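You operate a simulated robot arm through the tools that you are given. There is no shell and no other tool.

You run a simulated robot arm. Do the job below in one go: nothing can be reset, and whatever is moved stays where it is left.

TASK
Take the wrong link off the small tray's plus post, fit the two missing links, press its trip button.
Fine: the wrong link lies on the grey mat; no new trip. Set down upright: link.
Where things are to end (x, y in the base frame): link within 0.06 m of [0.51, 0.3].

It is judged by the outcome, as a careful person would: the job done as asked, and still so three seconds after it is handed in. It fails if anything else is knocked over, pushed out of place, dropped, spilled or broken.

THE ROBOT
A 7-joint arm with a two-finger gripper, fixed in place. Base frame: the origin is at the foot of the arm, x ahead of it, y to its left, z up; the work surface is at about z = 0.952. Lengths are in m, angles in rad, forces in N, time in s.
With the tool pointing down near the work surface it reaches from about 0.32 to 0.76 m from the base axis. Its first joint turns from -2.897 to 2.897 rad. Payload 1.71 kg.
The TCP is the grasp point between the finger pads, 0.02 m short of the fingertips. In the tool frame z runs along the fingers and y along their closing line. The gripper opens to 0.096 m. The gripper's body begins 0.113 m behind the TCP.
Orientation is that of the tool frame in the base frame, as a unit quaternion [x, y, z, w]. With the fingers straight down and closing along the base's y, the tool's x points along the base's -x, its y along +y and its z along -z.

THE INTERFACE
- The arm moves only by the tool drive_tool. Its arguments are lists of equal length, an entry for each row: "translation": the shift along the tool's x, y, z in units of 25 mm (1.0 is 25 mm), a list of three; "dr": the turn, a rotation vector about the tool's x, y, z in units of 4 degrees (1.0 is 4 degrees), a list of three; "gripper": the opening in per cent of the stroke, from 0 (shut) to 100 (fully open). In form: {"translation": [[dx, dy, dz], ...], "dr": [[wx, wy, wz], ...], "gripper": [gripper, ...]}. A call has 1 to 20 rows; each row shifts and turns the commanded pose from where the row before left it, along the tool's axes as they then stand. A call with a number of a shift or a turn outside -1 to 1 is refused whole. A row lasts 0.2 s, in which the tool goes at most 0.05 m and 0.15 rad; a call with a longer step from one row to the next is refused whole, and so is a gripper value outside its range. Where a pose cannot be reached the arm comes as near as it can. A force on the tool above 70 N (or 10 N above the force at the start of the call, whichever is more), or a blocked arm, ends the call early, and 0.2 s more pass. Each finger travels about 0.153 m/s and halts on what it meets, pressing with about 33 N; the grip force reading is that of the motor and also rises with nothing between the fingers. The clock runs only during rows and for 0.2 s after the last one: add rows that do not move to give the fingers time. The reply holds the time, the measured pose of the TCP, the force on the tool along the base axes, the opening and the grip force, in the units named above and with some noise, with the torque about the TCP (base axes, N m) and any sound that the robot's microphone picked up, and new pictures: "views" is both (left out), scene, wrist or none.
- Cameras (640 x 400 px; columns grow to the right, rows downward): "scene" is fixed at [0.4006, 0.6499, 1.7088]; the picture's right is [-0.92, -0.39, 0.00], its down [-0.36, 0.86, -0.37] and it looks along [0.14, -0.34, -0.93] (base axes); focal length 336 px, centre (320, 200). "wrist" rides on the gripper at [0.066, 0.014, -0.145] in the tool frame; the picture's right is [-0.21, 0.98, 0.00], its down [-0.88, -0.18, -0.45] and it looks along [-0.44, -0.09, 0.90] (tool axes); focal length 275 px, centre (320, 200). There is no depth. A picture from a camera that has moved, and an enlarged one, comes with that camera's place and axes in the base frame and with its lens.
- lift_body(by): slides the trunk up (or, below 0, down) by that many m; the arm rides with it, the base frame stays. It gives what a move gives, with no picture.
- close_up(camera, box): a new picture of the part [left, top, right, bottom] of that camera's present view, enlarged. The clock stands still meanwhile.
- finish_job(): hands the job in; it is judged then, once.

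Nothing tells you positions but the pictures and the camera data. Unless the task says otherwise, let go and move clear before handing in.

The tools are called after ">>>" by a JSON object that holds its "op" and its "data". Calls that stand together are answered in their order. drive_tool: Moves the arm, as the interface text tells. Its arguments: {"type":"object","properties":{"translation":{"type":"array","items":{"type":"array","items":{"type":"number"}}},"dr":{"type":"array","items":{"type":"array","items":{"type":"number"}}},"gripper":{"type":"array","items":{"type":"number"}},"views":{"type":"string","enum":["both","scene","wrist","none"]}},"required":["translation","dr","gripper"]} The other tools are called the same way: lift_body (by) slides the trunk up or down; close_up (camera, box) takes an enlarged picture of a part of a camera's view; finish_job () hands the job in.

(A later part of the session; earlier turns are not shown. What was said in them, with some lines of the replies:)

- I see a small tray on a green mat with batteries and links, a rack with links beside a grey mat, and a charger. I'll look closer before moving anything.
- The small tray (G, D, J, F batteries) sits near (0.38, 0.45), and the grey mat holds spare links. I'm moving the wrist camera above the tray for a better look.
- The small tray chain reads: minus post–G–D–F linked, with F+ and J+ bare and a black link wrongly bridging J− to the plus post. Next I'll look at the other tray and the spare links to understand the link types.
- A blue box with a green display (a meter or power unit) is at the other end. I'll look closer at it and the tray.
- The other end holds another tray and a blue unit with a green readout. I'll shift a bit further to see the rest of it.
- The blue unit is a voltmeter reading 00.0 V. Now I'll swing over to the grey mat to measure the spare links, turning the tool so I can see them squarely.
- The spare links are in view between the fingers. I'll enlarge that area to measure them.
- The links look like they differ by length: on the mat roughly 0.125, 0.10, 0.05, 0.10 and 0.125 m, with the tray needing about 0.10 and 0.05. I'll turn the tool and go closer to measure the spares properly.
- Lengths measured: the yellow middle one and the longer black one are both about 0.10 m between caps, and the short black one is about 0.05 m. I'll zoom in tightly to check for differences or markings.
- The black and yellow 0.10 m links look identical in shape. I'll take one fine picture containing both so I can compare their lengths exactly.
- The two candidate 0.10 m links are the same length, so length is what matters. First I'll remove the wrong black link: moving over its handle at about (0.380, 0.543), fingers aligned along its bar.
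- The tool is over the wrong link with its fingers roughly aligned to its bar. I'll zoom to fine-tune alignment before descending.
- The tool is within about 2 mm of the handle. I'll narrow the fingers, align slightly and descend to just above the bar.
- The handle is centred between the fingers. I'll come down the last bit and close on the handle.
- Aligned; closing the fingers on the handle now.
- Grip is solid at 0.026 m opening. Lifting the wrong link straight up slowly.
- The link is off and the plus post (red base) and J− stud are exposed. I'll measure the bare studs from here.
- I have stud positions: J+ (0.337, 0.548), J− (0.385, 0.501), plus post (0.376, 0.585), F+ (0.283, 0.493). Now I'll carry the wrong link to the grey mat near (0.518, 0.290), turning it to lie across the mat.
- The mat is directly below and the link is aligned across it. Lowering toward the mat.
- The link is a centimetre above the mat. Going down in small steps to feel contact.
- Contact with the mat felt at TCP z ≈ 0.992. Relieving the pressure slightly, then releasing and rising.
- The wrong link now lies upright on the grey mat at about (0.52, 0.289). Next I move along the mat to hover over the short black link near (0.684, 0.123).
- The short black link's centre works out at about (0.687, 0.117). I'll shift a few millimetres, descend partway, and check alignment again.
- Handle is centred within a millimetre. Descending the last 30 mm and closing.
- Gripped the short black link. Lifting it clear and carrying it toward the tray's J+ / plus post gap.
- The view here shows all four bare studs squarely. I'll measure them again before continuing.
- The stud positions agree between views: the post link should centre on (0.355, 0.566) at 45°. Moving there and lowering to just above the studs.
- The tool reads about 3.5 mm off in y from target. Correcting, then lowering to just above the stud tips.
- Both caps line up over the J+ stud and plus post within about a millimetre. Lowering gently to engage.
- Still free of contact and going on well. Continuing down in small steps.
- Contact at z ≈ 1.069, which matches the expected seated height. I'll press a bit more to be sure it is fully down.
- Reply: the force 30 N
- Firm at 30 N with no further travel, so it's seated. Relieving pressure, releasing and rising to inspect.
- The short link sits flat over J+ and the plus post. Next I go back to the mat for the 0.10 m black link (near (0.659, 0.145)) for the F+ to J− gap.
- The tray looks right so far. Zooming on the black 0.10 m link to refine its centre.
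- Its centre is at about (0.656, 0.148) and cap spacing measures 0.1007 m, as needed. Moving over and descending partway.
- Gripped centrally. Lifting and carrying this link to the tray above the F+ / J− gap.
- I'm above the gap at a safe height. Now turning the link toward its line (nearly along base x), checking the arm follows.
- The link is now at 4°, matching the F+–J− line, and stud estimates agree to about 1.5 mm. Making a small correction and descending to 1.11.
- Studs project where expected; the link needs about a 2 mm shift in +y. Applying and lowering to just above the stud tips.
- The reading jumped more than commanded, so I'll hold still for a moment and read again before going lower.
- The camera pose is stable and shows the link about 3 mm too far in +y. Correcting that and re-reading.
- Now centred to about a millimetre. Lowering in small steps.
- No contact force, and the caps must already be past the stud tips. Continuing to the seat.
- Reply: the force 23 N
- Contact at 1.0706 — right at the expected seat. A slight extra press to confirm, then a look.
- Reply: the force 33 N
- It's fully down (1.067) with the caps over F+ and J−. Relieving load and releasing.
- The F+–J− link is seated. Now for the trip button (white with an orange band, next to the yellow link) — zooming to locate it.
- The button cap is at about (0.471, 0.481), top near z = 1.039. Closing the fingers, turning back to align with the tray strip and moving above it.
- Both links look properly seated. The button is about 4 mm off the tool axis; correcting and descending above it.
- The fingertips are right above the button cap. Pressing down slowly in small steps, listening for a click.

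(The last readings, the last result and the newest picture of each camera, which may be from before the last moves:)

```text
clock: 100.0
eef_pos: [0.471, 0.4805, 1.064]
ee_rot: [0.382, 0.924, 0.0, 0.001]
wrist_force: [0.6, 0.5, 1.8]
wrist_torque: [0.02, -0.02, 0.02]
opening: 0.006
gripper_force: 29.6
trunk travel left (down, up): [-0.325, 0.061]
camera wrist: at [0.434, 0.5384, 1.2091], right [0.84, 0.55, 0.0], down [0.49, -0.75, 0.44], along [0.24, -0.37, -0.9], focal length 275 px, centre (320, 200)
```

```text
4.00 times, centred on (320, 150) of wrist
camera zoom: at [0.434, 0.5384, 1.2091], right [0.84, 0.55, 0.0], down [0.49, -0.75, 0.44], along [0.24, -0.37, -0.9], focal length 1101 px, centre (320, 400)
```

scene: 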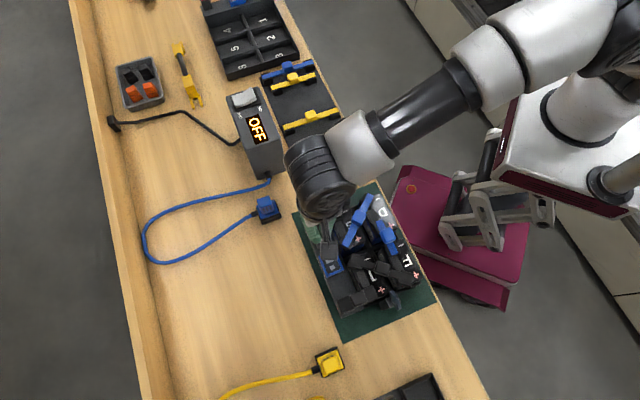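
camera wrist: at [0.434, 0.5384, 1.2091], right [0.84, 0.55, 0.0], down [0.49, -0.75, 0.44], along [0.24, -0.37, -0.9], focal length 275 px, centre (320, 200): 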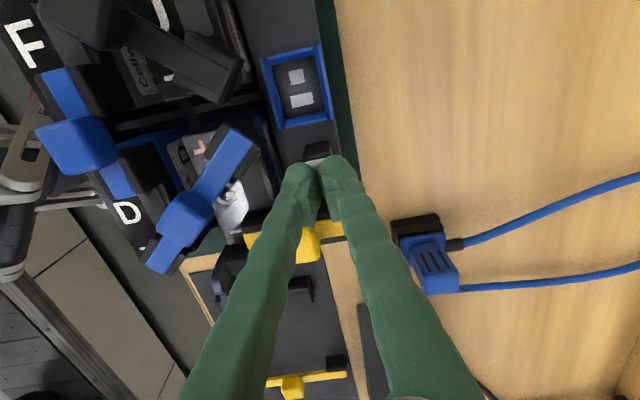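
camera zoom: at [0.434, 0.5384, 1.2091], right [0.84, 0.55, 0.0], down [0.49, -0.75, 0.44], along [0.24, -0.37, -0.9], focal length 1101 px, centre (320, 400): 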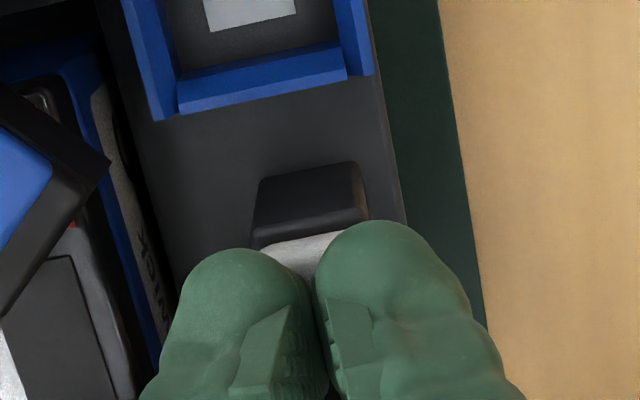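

The orange band has vanished from view already and there's light contact. I'll press slightly further and check force and sound.

>>> {"op": "drive_tool", "data": {"translation": [[0, 0, 0.06], [0, 0, 0.06], [0, 0, 0]], "dr": [[0, 0, 0], [0, 0, 0], [0, 0, 0]], "gripper": [0, 0, 0], "views": "wrist"}}

>>> {"op": "close_up", "data": {"camera": "wrist", "box": [240, 100, 400, 200]}}

```text
clock: 100.8
eef_pos: [0.4708, 0.4805, 1.0592]
ee_rot: [0.383, 0.924, 0.0, 0.001]
wrist_force: [0.7, 1.0, 0.8]
wrist_torque: [0.03, 0.0, 0.0]
opening: 0.0063
gripper_force: 29.8
trunk travel left (down, up): [-0.325, 0.061]
camera wrist: at [0.4333, 0.5376, 1.2063], right [0.84, 0.55, 0.0], down [0.49, -0.75, 0.44], along [0.24, -0.37, -0.9], focal length 275 px, centre (320, 200)
```

wrist: 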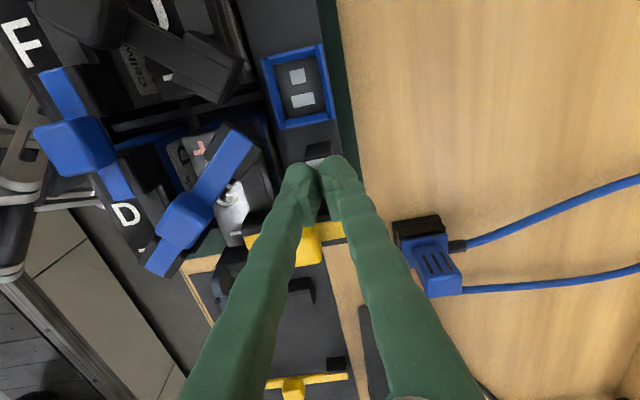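

```text
4.00 times, centred on (320, 150) of wrist
camera zoom: at [0.4333, 0.5376, 1.2063], right [0.84, 0.55, 0.0], down [0.49, -0.75, 0.44], along [0.24, -0.37, -0.9], focal length 1101 px, centre (320, 400)
```

zoom: 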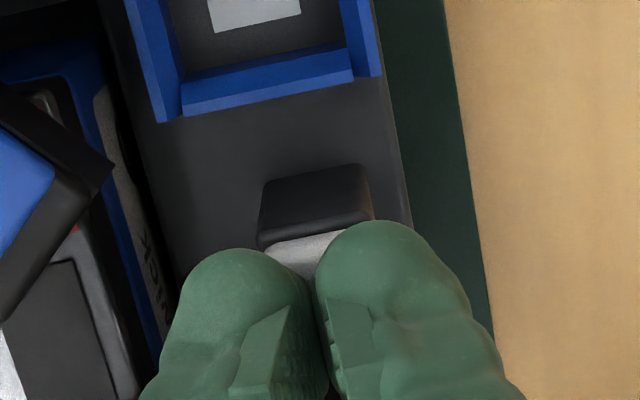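

>>> {"op": "drive_tool", "data": {"translation": [[0, 0, 0.06], [0, 0, 0.06], [0, 0, 0]], "dr": [[0, 0, 0], [0, 0, 0], [0, 0, 0]], "gripper": [0, 0, 0], "views": "none"}}

>>> {"op": "close_up", "data": {"camera": "scene", "box": [300, 190, 360, 250]}}

```text
clock: 101.6
eef_pos: [0.4705, 0.4808, 1.0578]
ee_rot: [0.383, 0.924, 0.002, 0.001]
wrist_force: [-1.1, -6.4, 17.7]
wrist_torque: [-0.12, 0.0, 0.0]
opening: 0.0062
gripper_force: 29.7
trunk travel left (down, up): [-0.325, 0.061]
```

```text
6.67 times, centred on (330, 220) of scene
camera zoom: at [0.4006, 0.6499, 1.7088], right [-0.92, -0.39, 0.0], down [-0.36, 0.86, -0.37], along [0.14, -0.34, -0.93], focal length 2239 px, centre (253, 67)
```

zoom: 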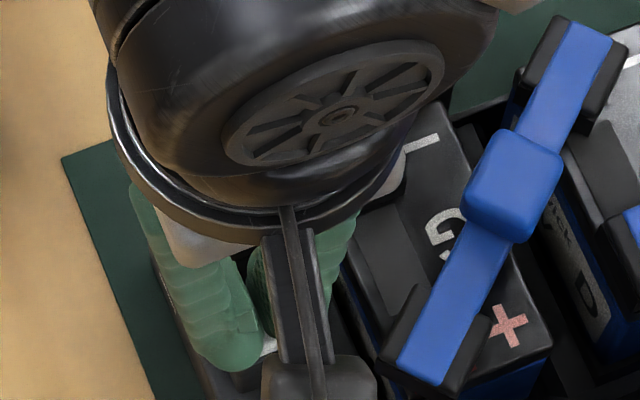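

Force rose to 18 N without a reported click. I'll back off a little to look at the button's state.

>>> {"op": "drive_tool", "data": {"translation": [[0, 0, -0.2], [0, 0, -0.5], [0, 0, -0.5], [0, 0, -0.8], [0, 0, -0.8], [0, 0, 0]], "dr": [[0, 0, 0], [0, 0, 0], [0, 0, 0], [0, 0, 0], [0, 0, 0], [0, 0, 0]], "gripper": [0, 0, 0, 0, 0, 0], "views": "wrist"}}

>>> {"op": "close_up", "data": {"camera": "wrist", "box": [240, 90, 400, 190]}}

```text
clock: 103.0
eef_pos: [0.4708, 0.484, 1.1278]
ee_rot: [0.381, 0.924, 0.001, 0.001]
wrist_force: [-0.2, 0.4, 0.5]
wrist_torque: [-0.01, 0.01, 0.02]
opening: 0.0
gripper_force: 29.7
trunk travel left (down, up): [-0.325, 0.061]
camera wrist: at [0.4329, 0.5402, 1.2735], right [0.84, 0.55, 0.0], down [0.49, -0.75, 0.44], along [0.24, -0.37, -0.9], focal length 275 px, centre (320, 200)
```

wrist: 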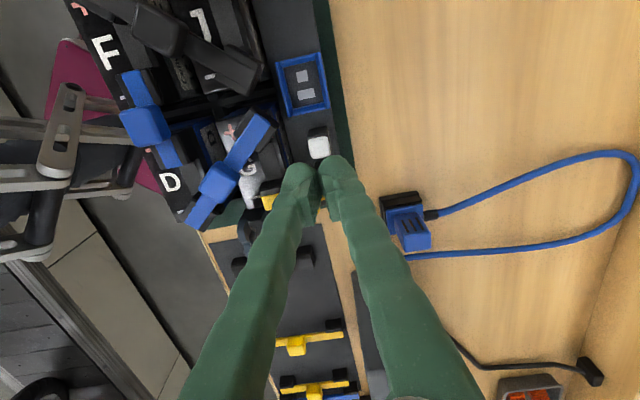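

```text
4.00 times, centred on (320, 140) of wrist
camera zoom: at [0.4329, 0.5402, 1.2735], right [0.84, 0.55, 0.0], down [0.49, -0.75, 0.44], along [0.24, -0.37, -0.9], focal length 1101 px, centre (320, 440)
```

zoom: 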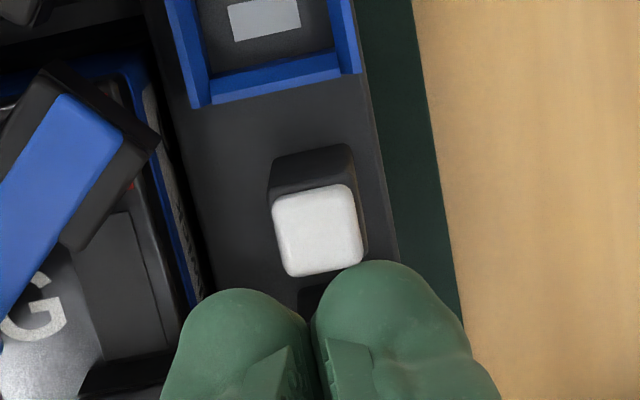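

The button looks lower, but I want a clear view. Moving the arm aside to check whether the orange band is gone.

>>> {"op": "drive_tool", "data": {"translation": [[0, 0, -0.8], [0, 0, -0.8], [0, -0.9, -0.4], [0, -0.9, 0], [0, -0.9, 0], [0, -0.9, 0], [0, -0.9, 0], [0, 0, 0]], "dr": [[0, 0, 0], [0, 0, 0], [0, 0, 0], [0, 0, 0], [0, 0, 0], [0, 0, 0], [0, 0, 0], [0, 0, 0]], "gripper": [0, 0, 0, 0, 0, 0, 0, 0]}}

>>> {"op": "close_up", "data": {"camera": "scene", "box": [300, 200, 380, 280]}}

>>> {"op": "close_up", "data": {"camera": "scene", "box": [310, 220, 340, 250]}}

```text
clock: 104.8
eef_pos: [0.3915, 0.4057, 1.1744]
ee_rot: [0.381, 0.925, 0.0, -0.001]
wrist_force: [0.6, -0.1, 0.0]
wrist_torque: [-0.02, 0.01, 0.0]
opening: 0.0
gripper_force: 29.7
trunk travel left (down, up): [-0.325, 0.061]
camera wrist: at [0.3536, 0.462, 1.3195], right [0.84, 0.55, 0.0], down [0.49, -0.75, 0.44], along [0.24, -0.37, -0.9], focal length 275 px, centre (320, 200)
```

scene: 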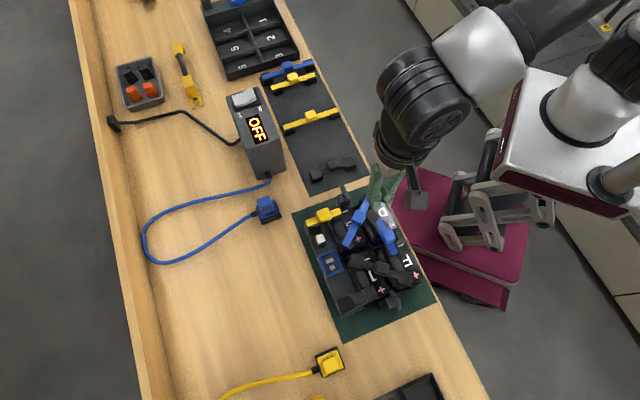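
wrist: 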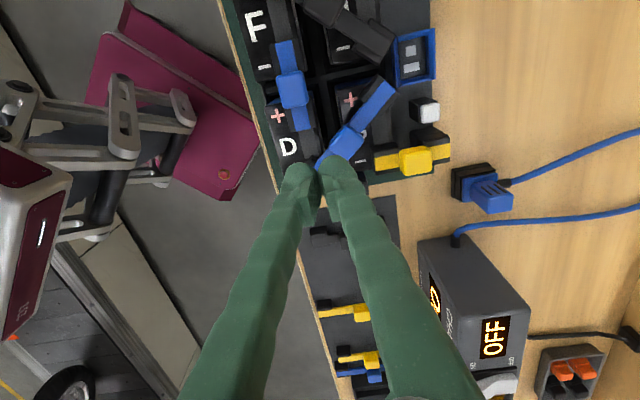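

```text
5.00 times, centred on (340, 240) of scene
camera zoom: at [0.4006, 0.6499, 1.7088], right [-0.92, -0.39, 0.0], down [-0.36, 0.86, -0.37], along [0.14, -0.34, -0.93], focal length 1679 px, centre (220, 0)
```

zoom: 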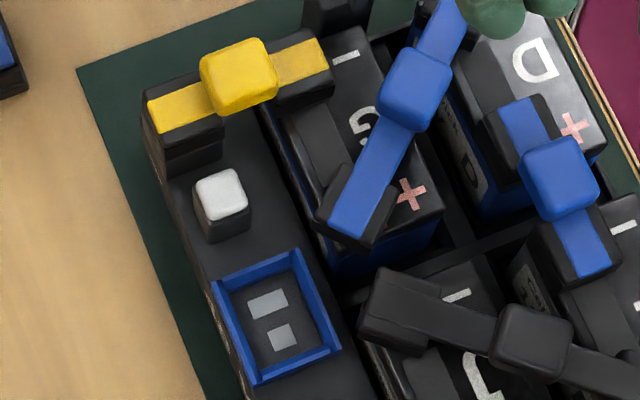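

```text
13.33 times, centred on (325, 235) of scene
camera zoom: at [0.4006, 0.6499, 1.7088], right [-0.92, -0.39, 0.0], down [-0.36, 0.86, -0.37], along [0.14, -0.34, -0.93], focal length 4478 px, centre (253, -267)
```

zoom: 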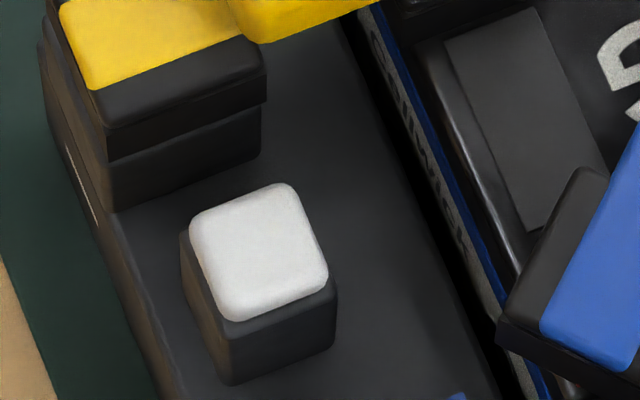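

The button is down flush with no orange showing, and it stayed down. I'll inspect both fitted links and the mat once more, and wait to confirm it doesn't trip.

>>> {"op": "drive_tool", "data": {"translation": [[0, 0, -0.5], [0, 0, -0.5], [0, 0, 0], [0, 0, 0], [0, 0, 0], [0, 0, 0], [0, 0, 0], [0, 0, 0], [0, 0, 0], [0, 0, 0]], "dr": [[0, 0, 0], [0, 0, 0], [0, 0, 0], [0, 0, 0], [0, 0, 0], [0, 0, 0], [0, 0, 0], [0, 0, 0], [0, 0, 0], [0, 0, 0]], "gripper": [0, 0, 0, 0, 0, 20, 40, 40, 40, 40]}}

>>> {"op": "close_up", "data": {"camera": "scene", "box": [330, 240, 430, 320]}}

>>> {"op": "close_up", "data": {"camera": "scene", "box": [290, 130, 370, 200]}}

>>> {"op": "close_up", "data": {"camera": "scene", "box": [300, 195, 380, 275]}}

>>> {"op": "close_up", "data": {"camera": "wrist", "box": [210, 0, 470, 190]}}

```text
clock: 107.0
eef_pos: [0.3907, 0.4033, 1.2006]
ee_rot: [0.382, 0.924, 0.0, 0.0]
wrist_force: [-0.1, 0.3, 0.2]
wrist_torque: [-0.02, 0.02, 0.02]
opening: 0.0382
gripper_force: 0.1
trunk travel left (down, up): [-0.325, 0.061]
camera wrist: at [0.3535, 0.46, 1.3458], right [0.84, 0.55, 0.0], down [0.49, -0.75, 0.44], along [0.24, -0.37, -0.9], focal length 275 px, centre (320, 200)
```

scene: 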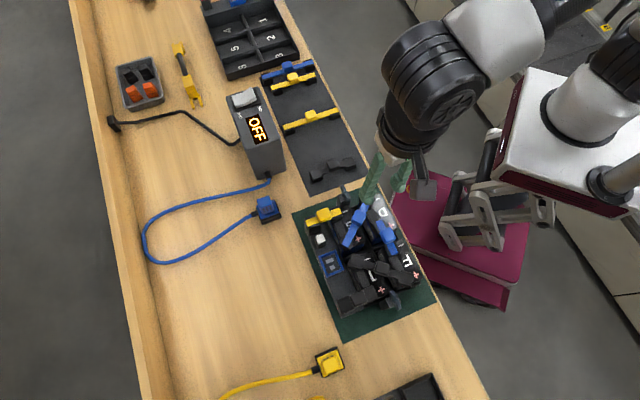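
wrist: 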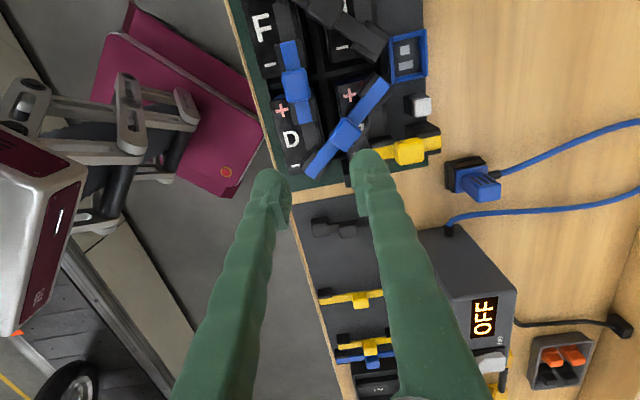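

```text
5.00 times, centred on (380, 280) of scene
camera zoom: at [0.4006, 0.6499, 1.7088], right [-0.92, -0.39, 0.0], down [-0.36, 0.86, -0.37], along [0.14, -0.34, -0.93], focal length 1679 px, centre (20, -200)
```

zoom: 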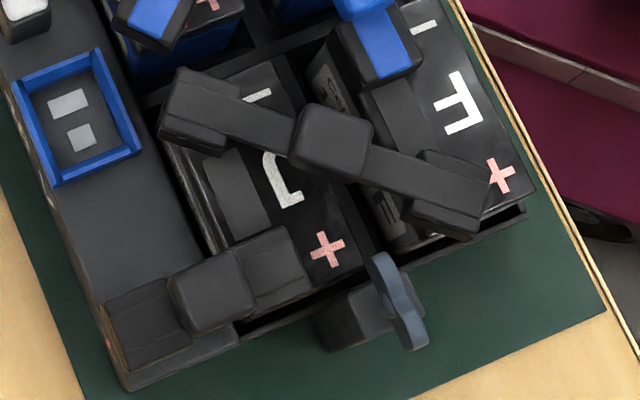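

```text
5.71 times, centred on (330, 165) of scene
camera zoom: at [0.4006, 0.6499, 1.7088], right [-0.92, -0.39, 0.0], down [-0.36, 0.86, -0.37], along [0.14, -0.34, -0.93], focal length 1919 px, centre (263, 400)
```

zoom: 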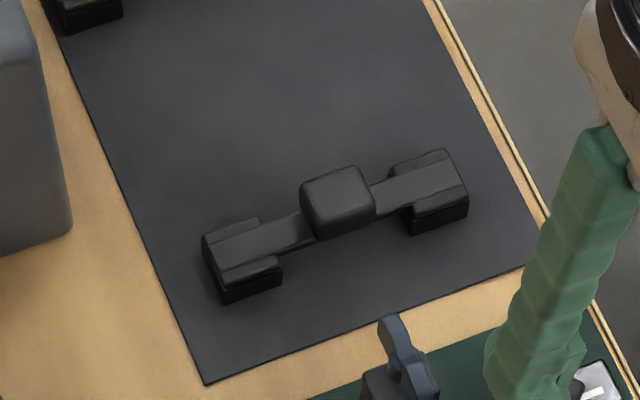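

```text
5.00 times, centred on (340, 235) of scene
camera zoom: at [0.4006, 0.6499, 1.7088], right [-0.92, -0.39, 0.0], down [-0.36, 0.86, -0.37], along [0.14, -0.34, -0.93], focal length 1679 px, centre (220, 25)
```

zoom: 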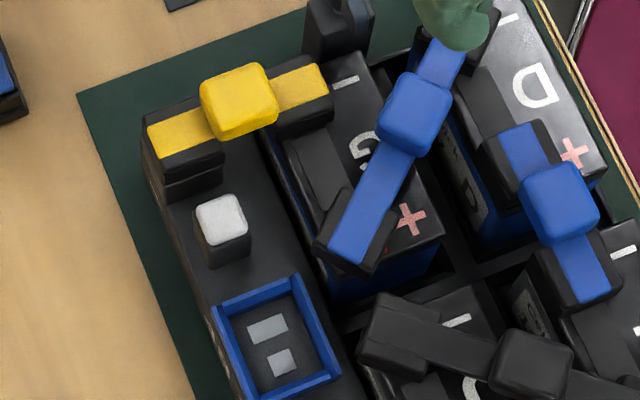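

```text
2.11 times, centred on (340, 95) of wrist
camera zoom: at [0.3535, 0.46, 1.3458], right [0.84, 0.55, 0.0], down [0.49, -0.75, 0.44], along [0.24, -0.37, -0.9], focal length 580 px, centre (278, 421)
```

zoom: 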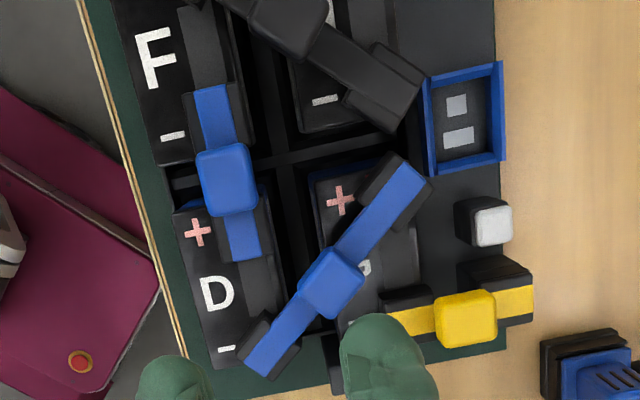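

All checks out: wrong link upright on the grey mat, both missing links seated, button down and holding. Raising the arm clear before handing in.

>>> {"op": "drive_tool", "data": {"translation": [[0, 0, -0.8], [0, 0, -0.8], [-0.5, -0.5, -0.4], [-0.5, -0.5, 0], [-0.5, -0.5, 0], [0, 0, 0], [0, 0, 0], [0, 0, 0]], "dr": [[0, 0, 0], [0, 0, 0], [0, 0, 0], [0, 0, 0], [0, 0, 0], [0, 0, 0], [0, 0, 0], [0, 0, 0]], "gripper": [40, 40, 40, 40, 40, 40, 40, 40]}}

>>> {"op": "close_up", "data": {"camera": "scene", "box": [300, 180, 430, 320]}}

```text
clock: 108.8
eef_pos: [0.3905, 0.3485, 1.25]
ee_rot: [0.382, 0.924, 0.0, 0.0]
wrist_force: [-0.6, 0.4, -0.2]
wrist_torque: [0.0, -0.02, -0.02]
opening: 0.0385
gripper_force: 0.0
trunk travel left (down, up): [-0.325, 0.061]
camera wrist: at [0.3531, 0.4064, 1.3961], right [0.84, 0.55, 0.0], down [0.49, -0.75, 0.44], along [0.24, -0.37, -0.9], focal length 275 px, centre (320, 200)
```

scene: 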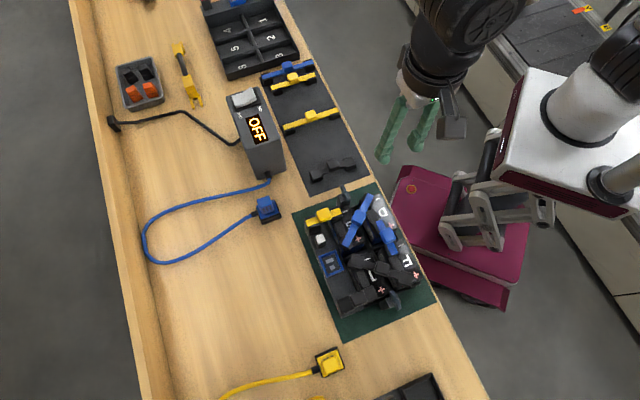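
wrist: 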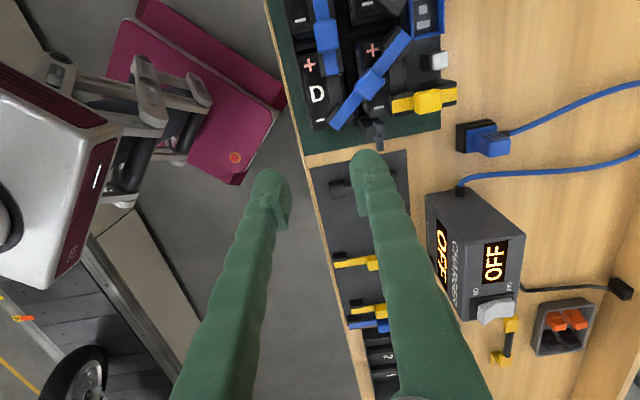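

```text
2.86 times, centred on (365, 250) of scene
camera zoom: at [0.4006, 0.6499, 1.7088], right [-0.92, -0.39, 0.0], down [-0.36, 0.86, -0.37], along [0.14, -0.34, -0.93], focal length 960 px, centre (191, 57)
```

zoom: 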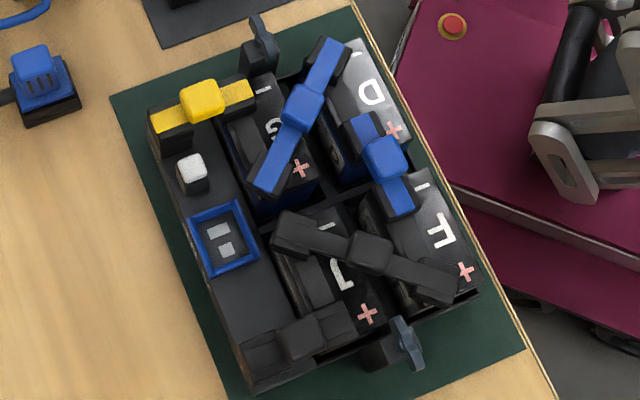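

The tray now has all its links: minus post–G–D–F–J–plus post. The trip button is still down, the wrong link is upright on the grey mat at about (0.52, 0.29), and the arm is clear. Handing in.

>>> {"op": "finish_job", "data": {}}

```text
The job is handed in.
```

I took the wrong link off the small tray's plus post, fitted the two missing links and pressed the trip button. The job is handed in; no verdict has come back yet.

- **Wrong link:** it bridged J− to the plus post. It now lies upright on the grey mat at about (0.52, 0.29), roughly 0.015 m from the target.
- **Missing links:** I fitted the short black link from J+ to the plus post, and a 0.10 m black link from F+ to J−. Both were pressed down at about 30 N and look level in the pictures. A yellow link on the mat measured the same length as the black 0.10 m one. I took colour not to matter and used the nearer black one.
- **Trip button:** it went down flush, with the orange band no longer showing. I heard no click. It stayed down for about 7 seconds before handing in, so there was no new trip in that time.

Nothing else looks knocked or moved in the last pictures, and the gripper is open and clear of the tray.
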